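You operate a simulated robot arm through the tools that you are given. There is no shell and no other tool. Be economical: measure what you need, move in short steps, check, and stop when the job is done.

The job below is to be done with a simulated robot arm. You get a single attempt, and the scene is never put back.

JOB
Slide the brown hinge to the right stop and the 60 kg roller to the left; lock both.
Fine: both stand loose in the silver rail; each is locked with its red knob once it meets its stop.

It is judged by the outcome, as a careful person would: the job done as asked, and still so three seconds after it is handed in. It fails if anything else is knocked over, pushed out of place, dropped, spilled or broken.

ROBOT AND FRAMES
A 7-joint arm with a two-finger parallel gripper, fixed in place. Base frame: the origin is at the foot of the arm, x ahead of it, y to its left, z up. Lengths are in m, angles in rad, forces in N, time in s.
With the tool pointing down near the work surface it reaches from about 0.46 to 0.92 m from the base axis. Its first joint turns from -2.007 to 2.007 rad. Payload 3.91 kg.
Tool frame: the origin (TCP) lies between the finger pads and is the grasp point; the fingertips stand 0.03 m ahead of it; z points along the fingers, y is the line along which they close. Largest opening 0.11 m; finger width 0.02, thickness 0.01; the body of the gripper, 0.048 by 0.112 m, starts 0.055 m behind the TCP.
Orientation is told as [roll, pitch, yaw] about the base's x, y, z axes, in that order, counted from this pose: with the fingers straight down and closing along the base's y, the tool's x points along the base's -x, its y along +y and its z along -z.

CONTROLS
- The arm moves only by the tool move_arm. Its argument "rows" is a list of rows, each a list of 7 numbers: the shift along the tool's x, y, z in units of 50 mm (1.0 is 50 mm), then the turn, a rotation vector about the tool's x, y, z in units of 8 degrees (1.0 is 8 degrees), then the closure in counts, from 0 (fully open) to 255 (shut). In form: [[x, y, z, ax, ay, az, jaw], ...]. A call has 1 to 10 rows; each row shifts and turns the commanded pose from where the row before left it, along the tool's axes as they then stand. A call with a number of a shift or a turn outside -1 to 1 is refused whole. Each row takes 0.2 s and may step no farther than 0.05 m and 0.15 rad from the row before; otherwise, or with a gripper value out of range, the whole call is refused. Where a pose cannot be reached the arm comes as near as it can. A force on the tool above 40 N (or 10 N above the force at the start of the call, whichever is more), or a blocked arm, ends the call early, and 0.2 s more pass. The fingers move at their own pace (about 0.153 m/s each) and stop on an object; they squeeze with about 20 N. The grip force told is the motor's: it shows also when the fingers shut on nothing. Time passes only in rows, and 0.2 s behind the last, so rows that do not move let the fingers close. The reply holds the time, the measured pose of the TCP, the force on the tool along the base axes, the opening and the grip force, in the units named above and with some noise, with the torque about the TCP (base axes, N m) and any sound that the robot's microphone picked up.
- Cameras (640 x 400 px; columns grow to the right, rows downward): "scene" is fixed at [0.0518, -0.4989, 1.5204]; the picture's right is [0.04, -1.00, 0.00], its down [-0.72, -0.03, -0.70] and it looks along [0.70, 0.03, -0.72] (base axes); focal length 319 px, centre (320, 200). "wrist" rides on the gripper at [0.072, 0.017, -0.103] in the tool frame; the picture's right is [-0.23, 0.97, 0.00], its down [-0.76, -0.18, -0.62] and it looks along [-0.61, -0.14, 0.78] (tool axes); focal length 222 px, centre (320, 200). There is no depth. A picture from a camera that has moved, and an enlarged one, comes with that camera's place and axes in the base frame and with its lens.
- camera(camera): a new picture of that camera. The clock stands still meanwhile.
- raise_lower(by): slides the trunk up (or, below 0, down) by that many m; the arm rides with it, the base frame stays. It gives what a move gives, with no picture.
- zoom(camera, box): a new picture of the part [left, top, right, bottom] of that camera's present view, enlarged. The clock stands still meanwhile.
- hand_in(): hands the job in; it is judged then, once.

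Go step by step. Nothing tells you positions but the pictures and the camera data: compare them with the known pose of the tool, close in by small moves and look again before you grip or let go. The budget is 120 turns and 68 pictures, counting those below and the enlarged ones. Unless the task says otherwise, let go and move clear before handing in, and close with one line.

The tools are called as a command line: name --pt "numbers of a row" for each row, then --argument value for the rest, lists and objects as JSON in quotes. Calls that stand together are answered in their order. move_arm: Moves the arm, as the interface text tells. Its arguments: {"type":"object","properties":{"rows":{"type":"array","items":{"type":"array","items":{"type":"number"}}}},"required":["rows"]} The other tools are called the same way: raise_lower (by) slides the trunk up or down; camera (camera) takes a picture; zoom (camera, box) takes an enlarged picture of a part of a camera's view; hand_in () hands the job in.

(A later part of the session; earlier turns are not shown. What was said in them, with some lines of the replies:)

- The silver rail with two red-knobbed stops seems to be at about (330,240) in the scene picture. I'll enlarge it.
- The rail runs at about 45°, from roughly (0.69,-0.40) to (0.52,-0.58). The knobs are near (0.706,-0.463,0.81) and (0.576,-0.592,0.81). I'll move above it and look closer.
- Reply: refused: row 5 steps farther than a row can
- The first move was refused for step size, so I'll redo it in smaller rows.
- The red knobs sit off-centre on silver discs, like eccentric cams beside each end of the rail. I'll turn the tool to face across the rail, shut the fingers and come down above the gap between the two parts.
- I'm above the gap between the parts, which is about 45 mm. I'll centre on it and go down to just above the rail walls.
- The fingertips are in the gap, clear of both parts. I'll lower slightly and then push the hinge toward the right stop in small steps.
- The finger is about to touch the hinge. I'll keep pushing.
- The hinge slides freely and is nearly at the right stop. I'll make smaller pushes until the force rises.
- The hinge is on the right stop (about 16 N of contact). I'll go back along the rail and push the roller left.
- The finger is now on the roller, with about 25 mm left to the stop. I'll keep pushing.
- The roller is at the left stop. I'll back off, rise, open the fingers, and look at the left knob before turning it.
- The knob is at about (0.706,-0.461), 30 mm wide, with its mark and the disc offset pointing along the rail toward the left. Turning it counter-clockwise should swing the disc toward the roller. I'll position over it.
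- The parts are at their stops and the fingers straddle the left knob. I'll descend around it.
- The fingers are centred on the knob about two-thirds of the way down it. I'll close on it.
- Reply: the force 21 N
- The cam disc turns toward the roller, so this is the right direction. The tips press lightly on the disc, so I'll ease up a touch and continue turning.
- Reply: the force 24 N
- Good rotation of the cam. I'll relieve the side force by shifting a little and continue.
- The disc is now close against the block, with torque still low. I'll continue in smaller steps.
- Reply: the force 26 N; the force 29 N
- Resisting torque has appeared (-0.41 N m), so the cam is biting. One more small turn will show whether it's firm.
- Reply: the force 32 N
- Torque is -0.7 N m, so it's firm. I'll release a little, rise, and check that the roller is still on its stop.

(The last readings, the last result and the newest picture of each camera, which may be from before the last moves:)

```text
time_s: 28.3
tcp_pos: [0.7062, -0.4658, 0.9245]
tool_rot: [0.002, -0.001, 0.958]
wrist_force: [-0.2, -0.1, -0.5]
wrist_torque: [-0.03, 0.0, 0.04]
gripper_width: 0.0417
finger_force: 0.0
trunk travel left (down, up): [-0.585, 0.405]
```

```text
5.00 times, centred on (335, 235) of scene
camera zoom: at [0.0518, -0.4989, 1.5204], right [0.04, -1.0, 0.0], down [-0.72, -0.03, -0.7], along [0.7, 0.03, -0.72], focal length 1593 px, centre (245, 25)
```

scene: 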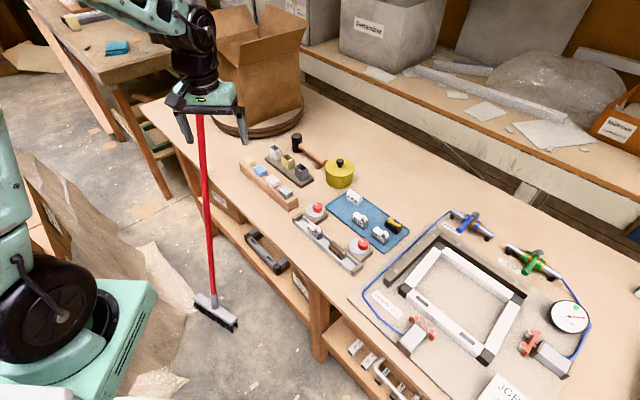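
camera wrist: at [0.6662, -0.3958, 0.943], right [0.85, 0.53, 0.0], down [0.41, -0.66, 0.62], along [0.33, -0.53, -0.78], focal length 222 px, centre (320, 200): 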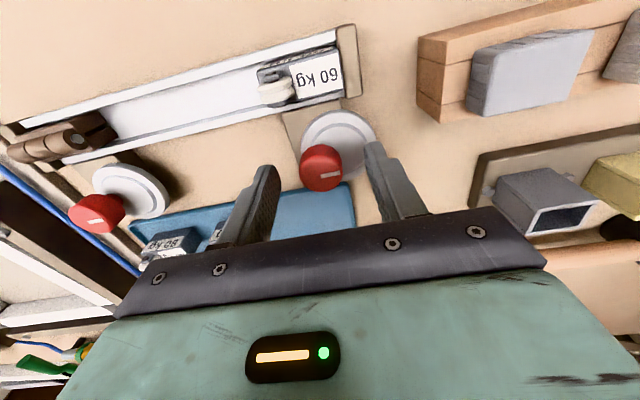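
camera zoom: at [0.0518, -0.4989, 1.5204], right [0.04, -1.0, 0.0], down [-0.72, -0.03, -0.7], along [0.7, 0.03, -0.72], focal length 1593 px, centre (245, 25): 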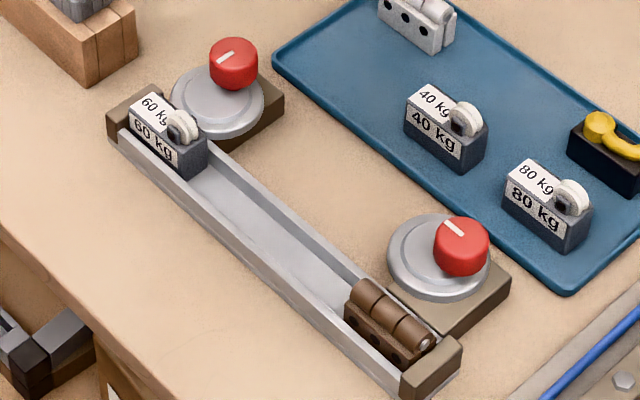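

The roller is on its stop with the cam against it. Now I'll turn the tool back and move over the right knob, expected near (0.575,-0.596).

move_arm --pt "0 0 0 0 0 1 120" --pt "0 0 0 0 0 1 120" --pt "0 0 0 0 0 1 120" --pt "0 0 0 0 0 1 120" --pt "0 0 0 0 0 1 120" --pt "0 0 0 0 0 1 120" --pt "0 0 0 0 0 1 120" --pt "0 0 0 0 0 1 120" --pt "0 0 0 0 0 1 120" --pt "0 0 0 0 0 1 120"

move_arm --pt "0 0 0 0 0 1 120" --pt "0 0 0 0 0 1 120" --pt "0 0 0 0 0 0.5 120" --pt "0 -0.93 0 0 0 0 120" --pt "0 -0.93 0 0 0 0 120" --pt "0 -0.93 0 0 0 0 120" --pt "0 -0.91 0 0 0 0 120" --pt "0 0 0.8 0 0 0 120"

camera --camera "wrist"

zoom --camera "scene" --box '[320, 205, 400, 275]'

```text
time_s: 30.5
tcp_pos: [0.7069, -0.4664, 0.9256]
tool_rot: [0.0, 0.001, -0.437]
wrist_force: [1.1, 0.2, 0.3]
wrist_torque: [-0.03, -0.01, 0.0]
gripper_width: 0.0582
finger_force: 0.0
trunk travel left (down, up): [-0.585, 0.405]
```

```text
time_s: 32.3
tcp_pos: [0.572, -0.5977, 0.8857]
tool_rot: [0.0, 0.0, -0.786]
wrist_force: [-0.7, 0.3, 0.2]
wrist_torque: [-0.03, -0.04, 0.0]
gripper_width: 0.058
finger_force: 0.0
trunk travel left (down, up): [-0.585, 0.405]
```

```text
26 pictures are left
camera wrist: at [0.5324, -0.5334, 0.9891], right [0.85, 0.53, 0.0], down [0.41, -0.66, 0.62], along [0.33, -0.53, -0.78], focal length 222 px, centre (320, 200)
```

wrist: 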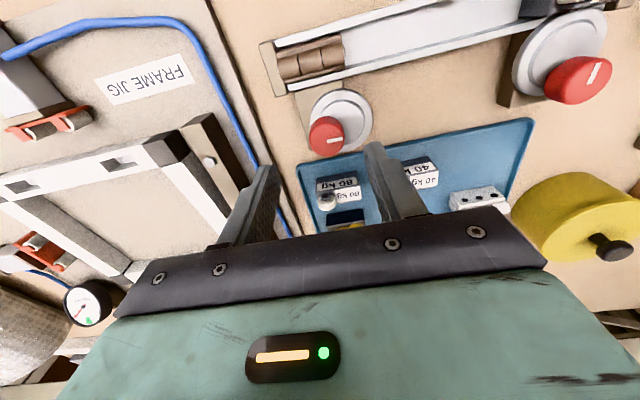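

```text
5.71 times, centred on (360, 240) of scene
camera zoom: at [0.0518, -0.4989, 1.5204], right [0.04, -1.0, 0.0], down [-0.72, -0.03, -0.7], along [0.7, 0.03, -0.72], focal length 1820 px, centre (91, -29)
```

zoom: 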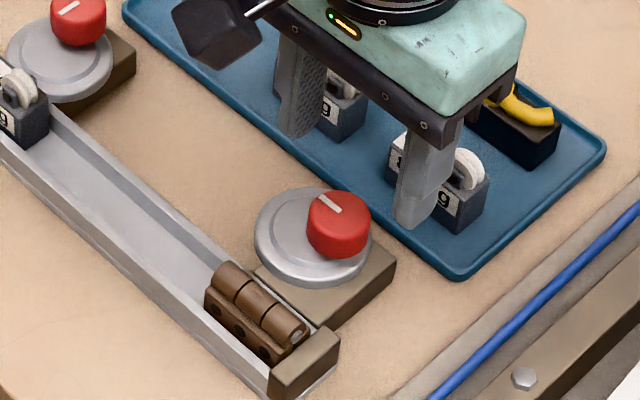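

The right knob sits in the same relative place as the left one did. I'll descend, grip, and check.

move_arm --pt "-0.05 -0.02 0.5 0 0 0 120" --pt "0 0 0.4 0 0 0 120" --pt "0 0 0 0 0 0 120"

zoom --camera "scene" --box '[320, 205, 400, 275]'

```text
time_s: 33.1
tcp_pos: [0.5734, -0.5998, 0.8415]
tool_rot: [0.001, 0.0, -0.785]
wrist_force: [-0.1, -0.1, -0.5]
wrist_torque: [-0.01, -0.02, 0.01]
gripper_width: 0.0581
finger_force: 0.2
trunk travel left (down, up): [-0.585, 0.405]
```

```text
5.71 times, centred on (360, 240) of scene
camera zoom: at [0.0518, -0.4989, 1.5204], right [0.04, -1.0, 0.0], down [-0.72, -0.03, -0.7], along [0.7, 0.03, -0.72], focal length 1820 px, centre (91, -29)
```

zoom: 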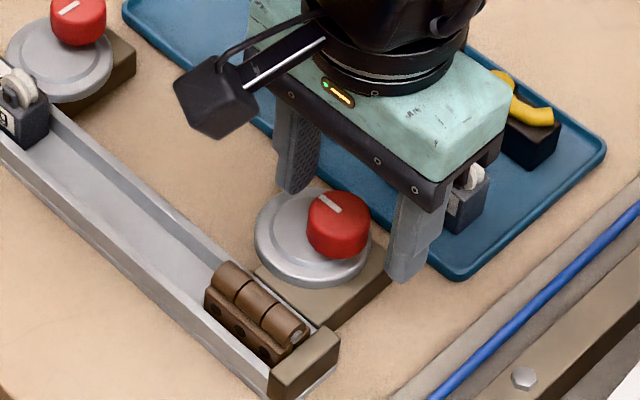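

The fingers sit about 6 mm too far right of the knob centre, so I'll shift before closing.

move_arm --pt "0.03 0.11 0.02 0 0 0 120" --pt "0 0 0 0 0 0 200" --pt "0 0 0 0 0 0 255" --pt "0 0 0 0 0 0 255"

zoom --camera "scene" --box '[320, 205, 400, 275]'

```text
time_s: 34.1
tcp_pos: [0.5759, -0.5943, 0.8398]
tool_rot: [0.0, 0.001, -0.786]
wrist_force: [-2.0, -1.6, -2.1]
wrist_torque: [-0.27, -0.16, 0.03]
gripper_width: 0.029
finger_force: 44.7
trunk travel left (down, up): [-0.585, 0.405]
```

```text
5.71 times, centred on (360, 240) of scene
camera zoom: at [0.0518, -0.4989, 1.5204], right [0.04, -1.0, 0.0], down [-0.72, -0.03, -0.7], along [0.7, 0.03, -0.72], focal length 1820 px, centre (91, -29)
```

zoom: 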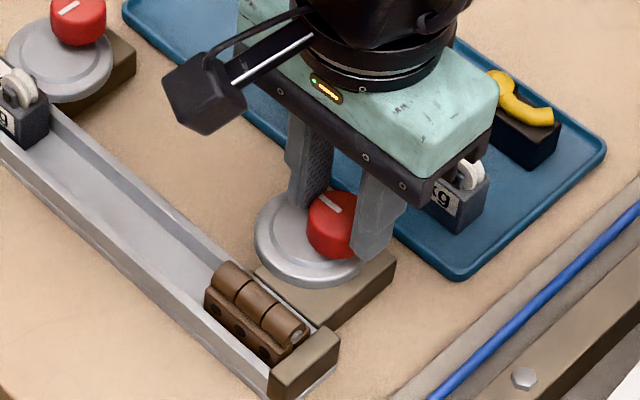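

The grip is good, with low side force. I'll turn it counter-clockwise in steps.

move_arm --pt "0 0 0 0 0 -0.8 255" --pt "0 0 0 0 0 -0.8 255" --pt "0 0 0 0 0 -0.8 255" --pt "0 0 0 0 0 0 255"

```text
time_s: 35.1
tcp_pos: [0.5766, -0.5946, 0.8399]
tool_rot: [0.001, 0.001, -0.451]
wrist_force: [-8.9, -3.8, 2.2]
wrist_torque: [-0.01, 0.51, 0.04]
gripper_width: 0.0287
finger_force: 45.0
trunk travel left (down, up): [-0.585, 0.405]
```

move_arm --pt "0.02 -0.025 0 0 0 0 255" --pt "0 0 0 0 0 -0.8 255" --pt "0 0 0 0 0 -0.8 255" --pt "0 0 0 0 0 -0.8 255" --pt "0 0 0 0 0 0 255"

zoom --camera "wrist" --box '[210, 0, 450, 200]'

```text
time_s: 36.3
tcp_pos: [0.5762, -0.5958, 0.8392]
tool_rot: [0.001, -0.002, -0.113]
wrist_force: [-5.0, -1.9, 9.6]
wrist_torque: [-0.03, 0.03, -0.03]
gripper_width: 0.029
finger_force: 44.8
trunk travel left (down, up): [-0.585, 0.405]
```

```text
2.00 times, centred on (330, 100) of wrist
camera zoom: at [0.5061, -0.5693, 0.9426], right [0.34, 0.94, 0.0], down [0.74, -0.26, 0.62], along [0.59, -0.21, -0.78], focal length 444 px, centre (300, 400)
```

zoom: 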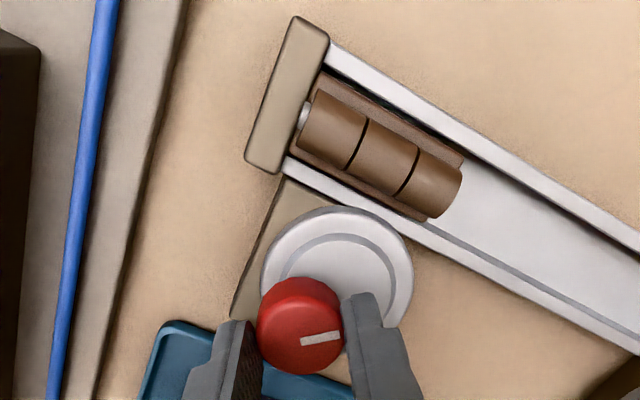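

It's turning cleanly, and the hinge is still against its stop. I'll continue.

move_arm --pt "0.01 -0.01 -0.02 0 0 0 255" --pt "0 0 0 0 0 -0.8 255" --pt "0 0 0 0 0 -0.8 255" --pt "0 0 0 0 0 -0.8 255" --pt "0 0 0 0 0 0 255"

move_arm --pt "0 0 0 0 0 -0.8 255" --pt "0 0 0 0 0 -0.7 255" --pt "0 0 0 0 0 0 255"

zoom --camera "wrist" --box '[210, 0, 450, 200]'

```text
time_s: 37.5
tcp_pos: [0.5756, -0.5954, 0.8392]
tool_rot: [0.001, 0.0, 0.221]
wrist_force: [-0.6, 2.0, 5.4]
wrist_torque: [0.18, -0.33, -0.01]
gripper_width: 0.029
finger_force: 44.9
trunk travel left (down, up): [-0.585, 0.405]
```

```text
time_s: 38.3
tcp_pos: [0.5762, -0.5959, 0.8402]
tool_rot: [0.0, -0.001, 0.431]
wrist_force: [3.1, 3.1, 3.9]
wrist_torque: [-0.1, 0.27, 0.01]
gripper_width: 0.0289
finger_force: 44.9
trunk travel left (down, up): [-0.585, 0.405]
```

```text
2.00 times, centred on (330, 100) of wrist
camera zoom: at [0.5035, -0.6098, 0.9427], right [-0.2, 0.98, 0.0], down [0.77, 0.16, 0.62], along [0.61, 0.13, -0.78], focal length 444 px, centre (300, 400)
```

zoom: 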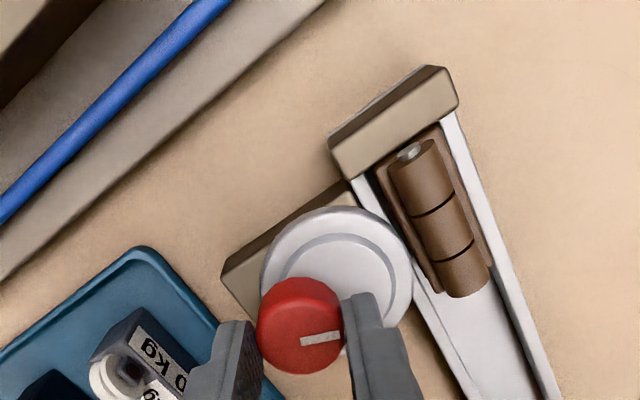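

move_arm --pt "0 0 0 0 0 -0.6 255" --pt "0 0 0 0 0 -0.6 255" --pt "0 0 0 0 0 -0.6 255" --pt "0 0 0 0 0 0 255"

move_arm --pt "0 0 0 0 0 -0.5 255" --pt "0 0 0 0 0 -0.5 255" --pt "0 0 0 0 0 0 255"

zoom --camera "wrist" --box '[210, 0, 450, 200]'

```text
time_s: 39.3
tcp_pos: [0.578, -0.5956, 0.8402]
tool_rot: [0.0, -0.001, 0.682]
wrist_force: [7.8, 2.5, -4.4]
wrist_torque: [0.0, -0.37, 0.05]
gripper_width: 0.0288
finger_force: 44.7
trunk travel left (down, up): [-0.585, 0.405]
```

```text
time_s: 40.1
tcp_pos: [0.5756, -0.5952, 0.8397]
tool_rot: [0.001, -0.002, 0.821]
wrist_force: [8.7, 0.7, -8.1]
wrist_torque: [-0.28, 0.05, -0.37]
gripper_width: 0.029
finger_force: 45.0
trunk travel left (down, up): [-0.585, 0.405]
```

```text
2.00 times, centred on (330, 100) of wrist
camera zoom: at [0.5147, -0.637, 0.9428], right [-0.56, 0.83, 0.0], down [0.65, 0.44, 0.62], along [0.52, 0.35, -0.78], focal length 444 px, centre (300, 400)
```

zoom: 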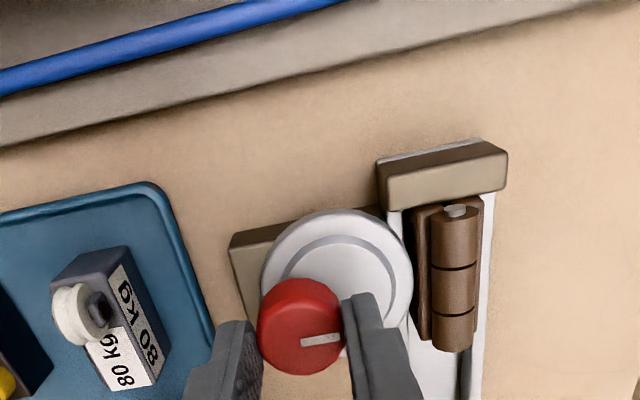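

Resistance has begun at the same angle as on the left one. I'll tighten it equally.

move_arm --pt "0 0 0 0 0 -0.5 255" --pt "0 0 0 0 0 -0.5 255" --pt "0 0 0 0 0 0 255"

zoom --camera "wrist" --box '[210, 0, 450, 200]'

```text
time_s: 40.9
tcp_pos: [0.5759, -0.5983, 0.8395]
tool_rot: [-0.001, 0.003, 0.958]
wrist_force: [2.8, -9.2, -9.2]
wrist_torque: [-0.33, -0.14, -0.59]
gripper_width: 0.0286
finger_force: 45.3
trunk travel left (down, up): [-0.585, 0.405]
```

```text
2.00 times, centred on (330, 100) of wrist
camera zoom: at [0.5203, -0.6462, 0.9432], right [-0.67, 0.75, 0.0], down [0.58, 0.52, 0.62], along [0.46, 0.41, -0.78], focal length 444 px, centre (300, 400)
```

zoom: 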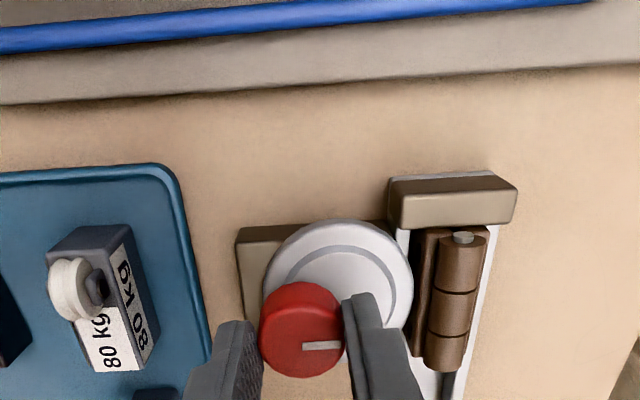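

move_arm --pt "0 0 0 0 0 -0.5 255" --pt "0 0 0 0 0 0 255"

```text
time_s: 41.5
tcp_pos: [0.5762, -0.5965, 0.8402]
tool_rot: [0.0, 0.003, 1.029]
wrist_force: [1.1, -10.3, -2.4]
wrist_torque: [-0.21, 0.08, -0.69]
gripper_width: 0.0287
finger_force: 44.9
trunk travel left (down, up): [-0.585, 0.405]
```

move_arm --pt "0 0 0 0 0 -0.5 255" --pt "0 0 0 0 0 -0.5 255" --pt "0 0 0 0 0 0 255"

zoom --camera "wrist" --box '[210, 0, 450, 200]'

```text
time_s: 42.3
tcp_pos: [0.5765, -0.5949, 0.841]
tool_rot: [-0.003, -0.001, 1.171]
wrist_force: [8.5, -5.2, 2.2]
wrist_torque: [-0.11, -0.27, -0.42]
gripper_width: 0.0289
finger_force: 44.9
trunk travel left (down, up): [-0.585, 0.405]
```

```text
2.00 times, centred on (330, 100) of wrist
camera zoom: at [0.5329, -0.6553, 0.9432], right [-0.81, 0.59, 0.0], down [0.46, 0.63, 0.62], along [0.37, 0.5, -0.78], focal length 444 px, centre (300, 400)
```

zoom: 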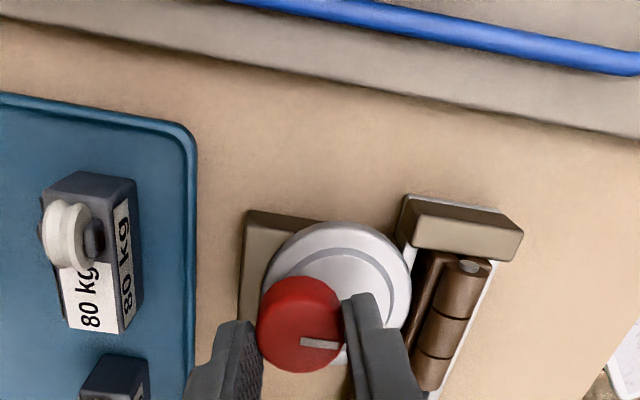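

The torque has dropped past a hump at about 1.03 rad, which looks like an over-centre detent. I'll go on a little to find its seat.

move_arm --pt "0 0 0 0 0 -0.5 255" --pt "0 0 0 0 0 0 255"

```text
time_s: 42.9
tcp_pos: [0.5777, -0.5948, 0.8396]
tool_rot: [0.0, 0.001, 1.241]
wrist_force: [13.7, -11.1, -0.2]
wrist_torque: [-0.48, -0.47, -0.45]
gripper_width: 0.0285
finger_force: 44.8
trunk travel left (down, up): [-0.585, 0.405]
```

zoom --camera "wrist" --box '[280, 90, 400, 200]'

zoom --camera "scene" --box '[320, 205, 400, 275]'

```text
3.64 times, centred on (340, 145) of wrist
camera zoom: at [0.537, -0.6585, 0.9433], right [-0.85, 0.53, 0.0], down [0.41, 0.66, 0.62], along [0.33, 0.53, -0.78], focal length 808 px, centre (247, 400)
```

zoom: 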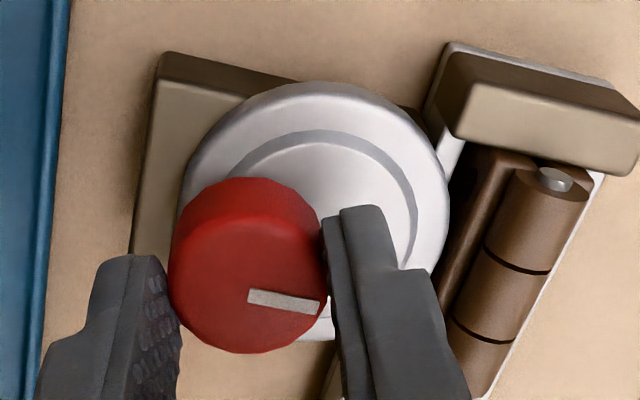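

```text
5.71 times, centred on (360, 240) of scene
camera zoom: at [0.0518, -0.4989, 1.5204], right [0.04, -1.0, 0.0], down [-0.72, -0.03, -0.7], along [0.7, 0.03, -0.72], focal length 1820 px, centre (91, -29)
```

zoom: 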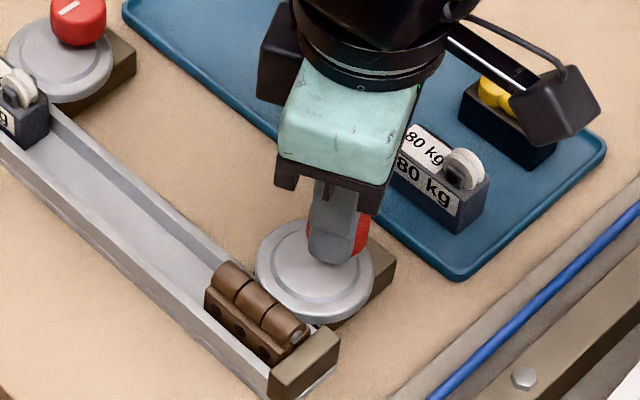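

The knob now lags the fingers by about 10°: it has stopped and the pads slip, so the cam is fully tight. I'll release and rise.

move_arm --pt "0 0 0 0 0 0 158" --pt "0 0 0 0 0 0 158" --pt "0 0 -0.8 0 0 0 158" --pt "0 0 -0.9 0 0 0 158" --pt "0 0 -0.9 0 0 0 158"

zoom --camera "scene" --box '[290, 195, 380, 275]'

camera --camera "wrist"

```text
time_s: 44.1
tcp_pos: [0.5751, -0.5968, 0.9695]
tool_rot: [0.001, 0.0, 1.238]
wrist_force: [0.9, -0.6, 0.3]
wrist_torque: [0.02, 0.01, 0.0]
gripper_width: 0.0416
finger_force: 0.1
trunk travel left (down, up): [-0.585, 0.405]
```

```text
5.00 times, centred on (335, 235) of scene
camera zoom: at [0.0518, -0.4989, 1.5204], right [0.04, -1.0, 0.0], down [-0.72, -0.03, -0.7], along [0.7, 0.03, -0.72], focal length 1593 px, centre (245, 25)
```

zoom: 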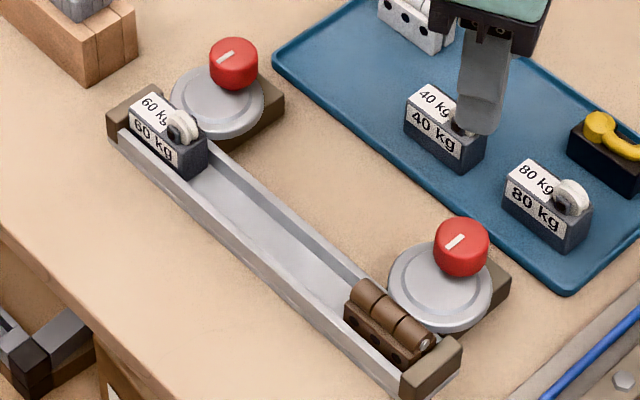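

```text
14 pictures are left
camera wrist: at [0.5364, -0.6593, 1.0726], right [-0.85, 0.53, 0.0], down [0.42, 0.66, 0.62], along [0.33, 0.53, -0.78], focal length 222 px, centre (320, 200)
```

wrist: 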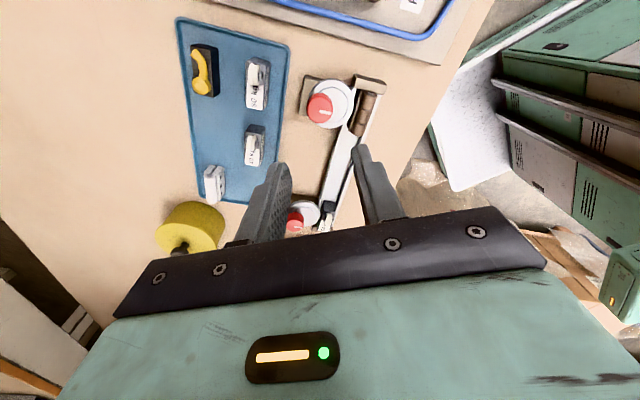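

Both marks stand at the same angle. I'll take close looks at each stop to verify contact.

zoom --camera "scene" --box '[300, 205, 335, 235]'

zoom --camera "wrist" --box '[290, 60, 400, 150]'

```text
13.33 times, centred on (318, 220) of scene
camera zoom: at [0.0518, -0.4989, 1.5204], right [0.04, -1.0, 0.0], down [-0.72, -0.03, -0.7], along [0.7, 0.03, -0.72], focal length 4248 px, centre (353, -67)
```

zoom: 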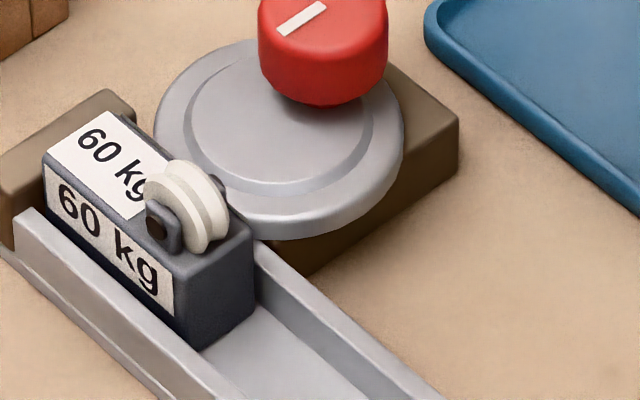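

```text
4.44 times, centred on (345, 105) of wrist
camera zoom: at [0.5364, -0.6593, 1.0726], right [-0.85, 0.53, 0.0], down [0.42, 0.66, 0.62], along [0.33, 0.53, -0.78], focal length 987 px, centre (209, 622)
```

zoom: 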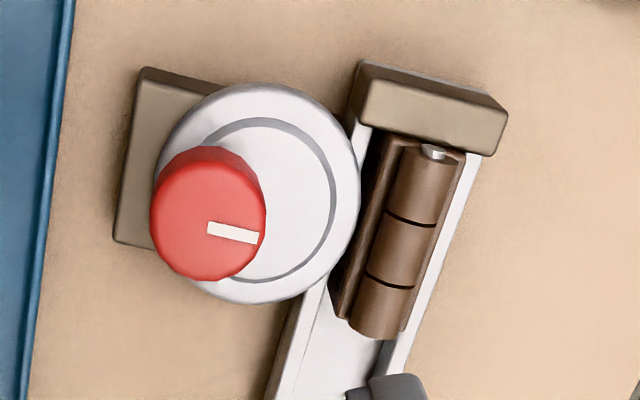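

The roller and hinge both rest on their stops with the cams wedged against them, and nothing else has moved. The arm is already above; I'll rise a bit further and hand in.

move_arm --pt "0 0 -0.9 0 0 0 120" --pt "0 0 -0.9 0 0 0 120"

camera --camera "scene"

```text
time_s: 44.7
tcp_pos: [0.5782, -0.5965, 1.0592]
tool_rot: [-0.001, 0.001, 1.239]
wrist_force: [0.1, -0.4, -0.6]
wrist_torque: [0.02, 0.03, 0.0]
gripper_width: 0.0581
finger_force: 0.0
trunk travel left (down, up): [-0.585, 0.405]
```

```text
11 pictures are left
```

scene: 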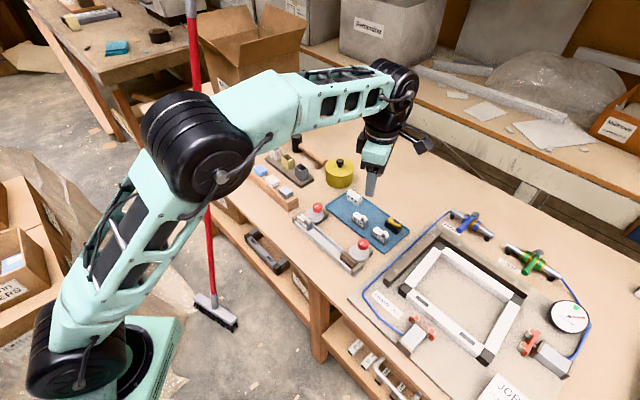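

The scene is as wanted and the arm is clear of the work, so I'm handing in.

hand_in

```text
The job is handed in.
```

The brown hinge is at the right stop and the 60 kg roller at the left; I turned both red knobs until firm, though I did not nudge either part afterwards to test the lock.
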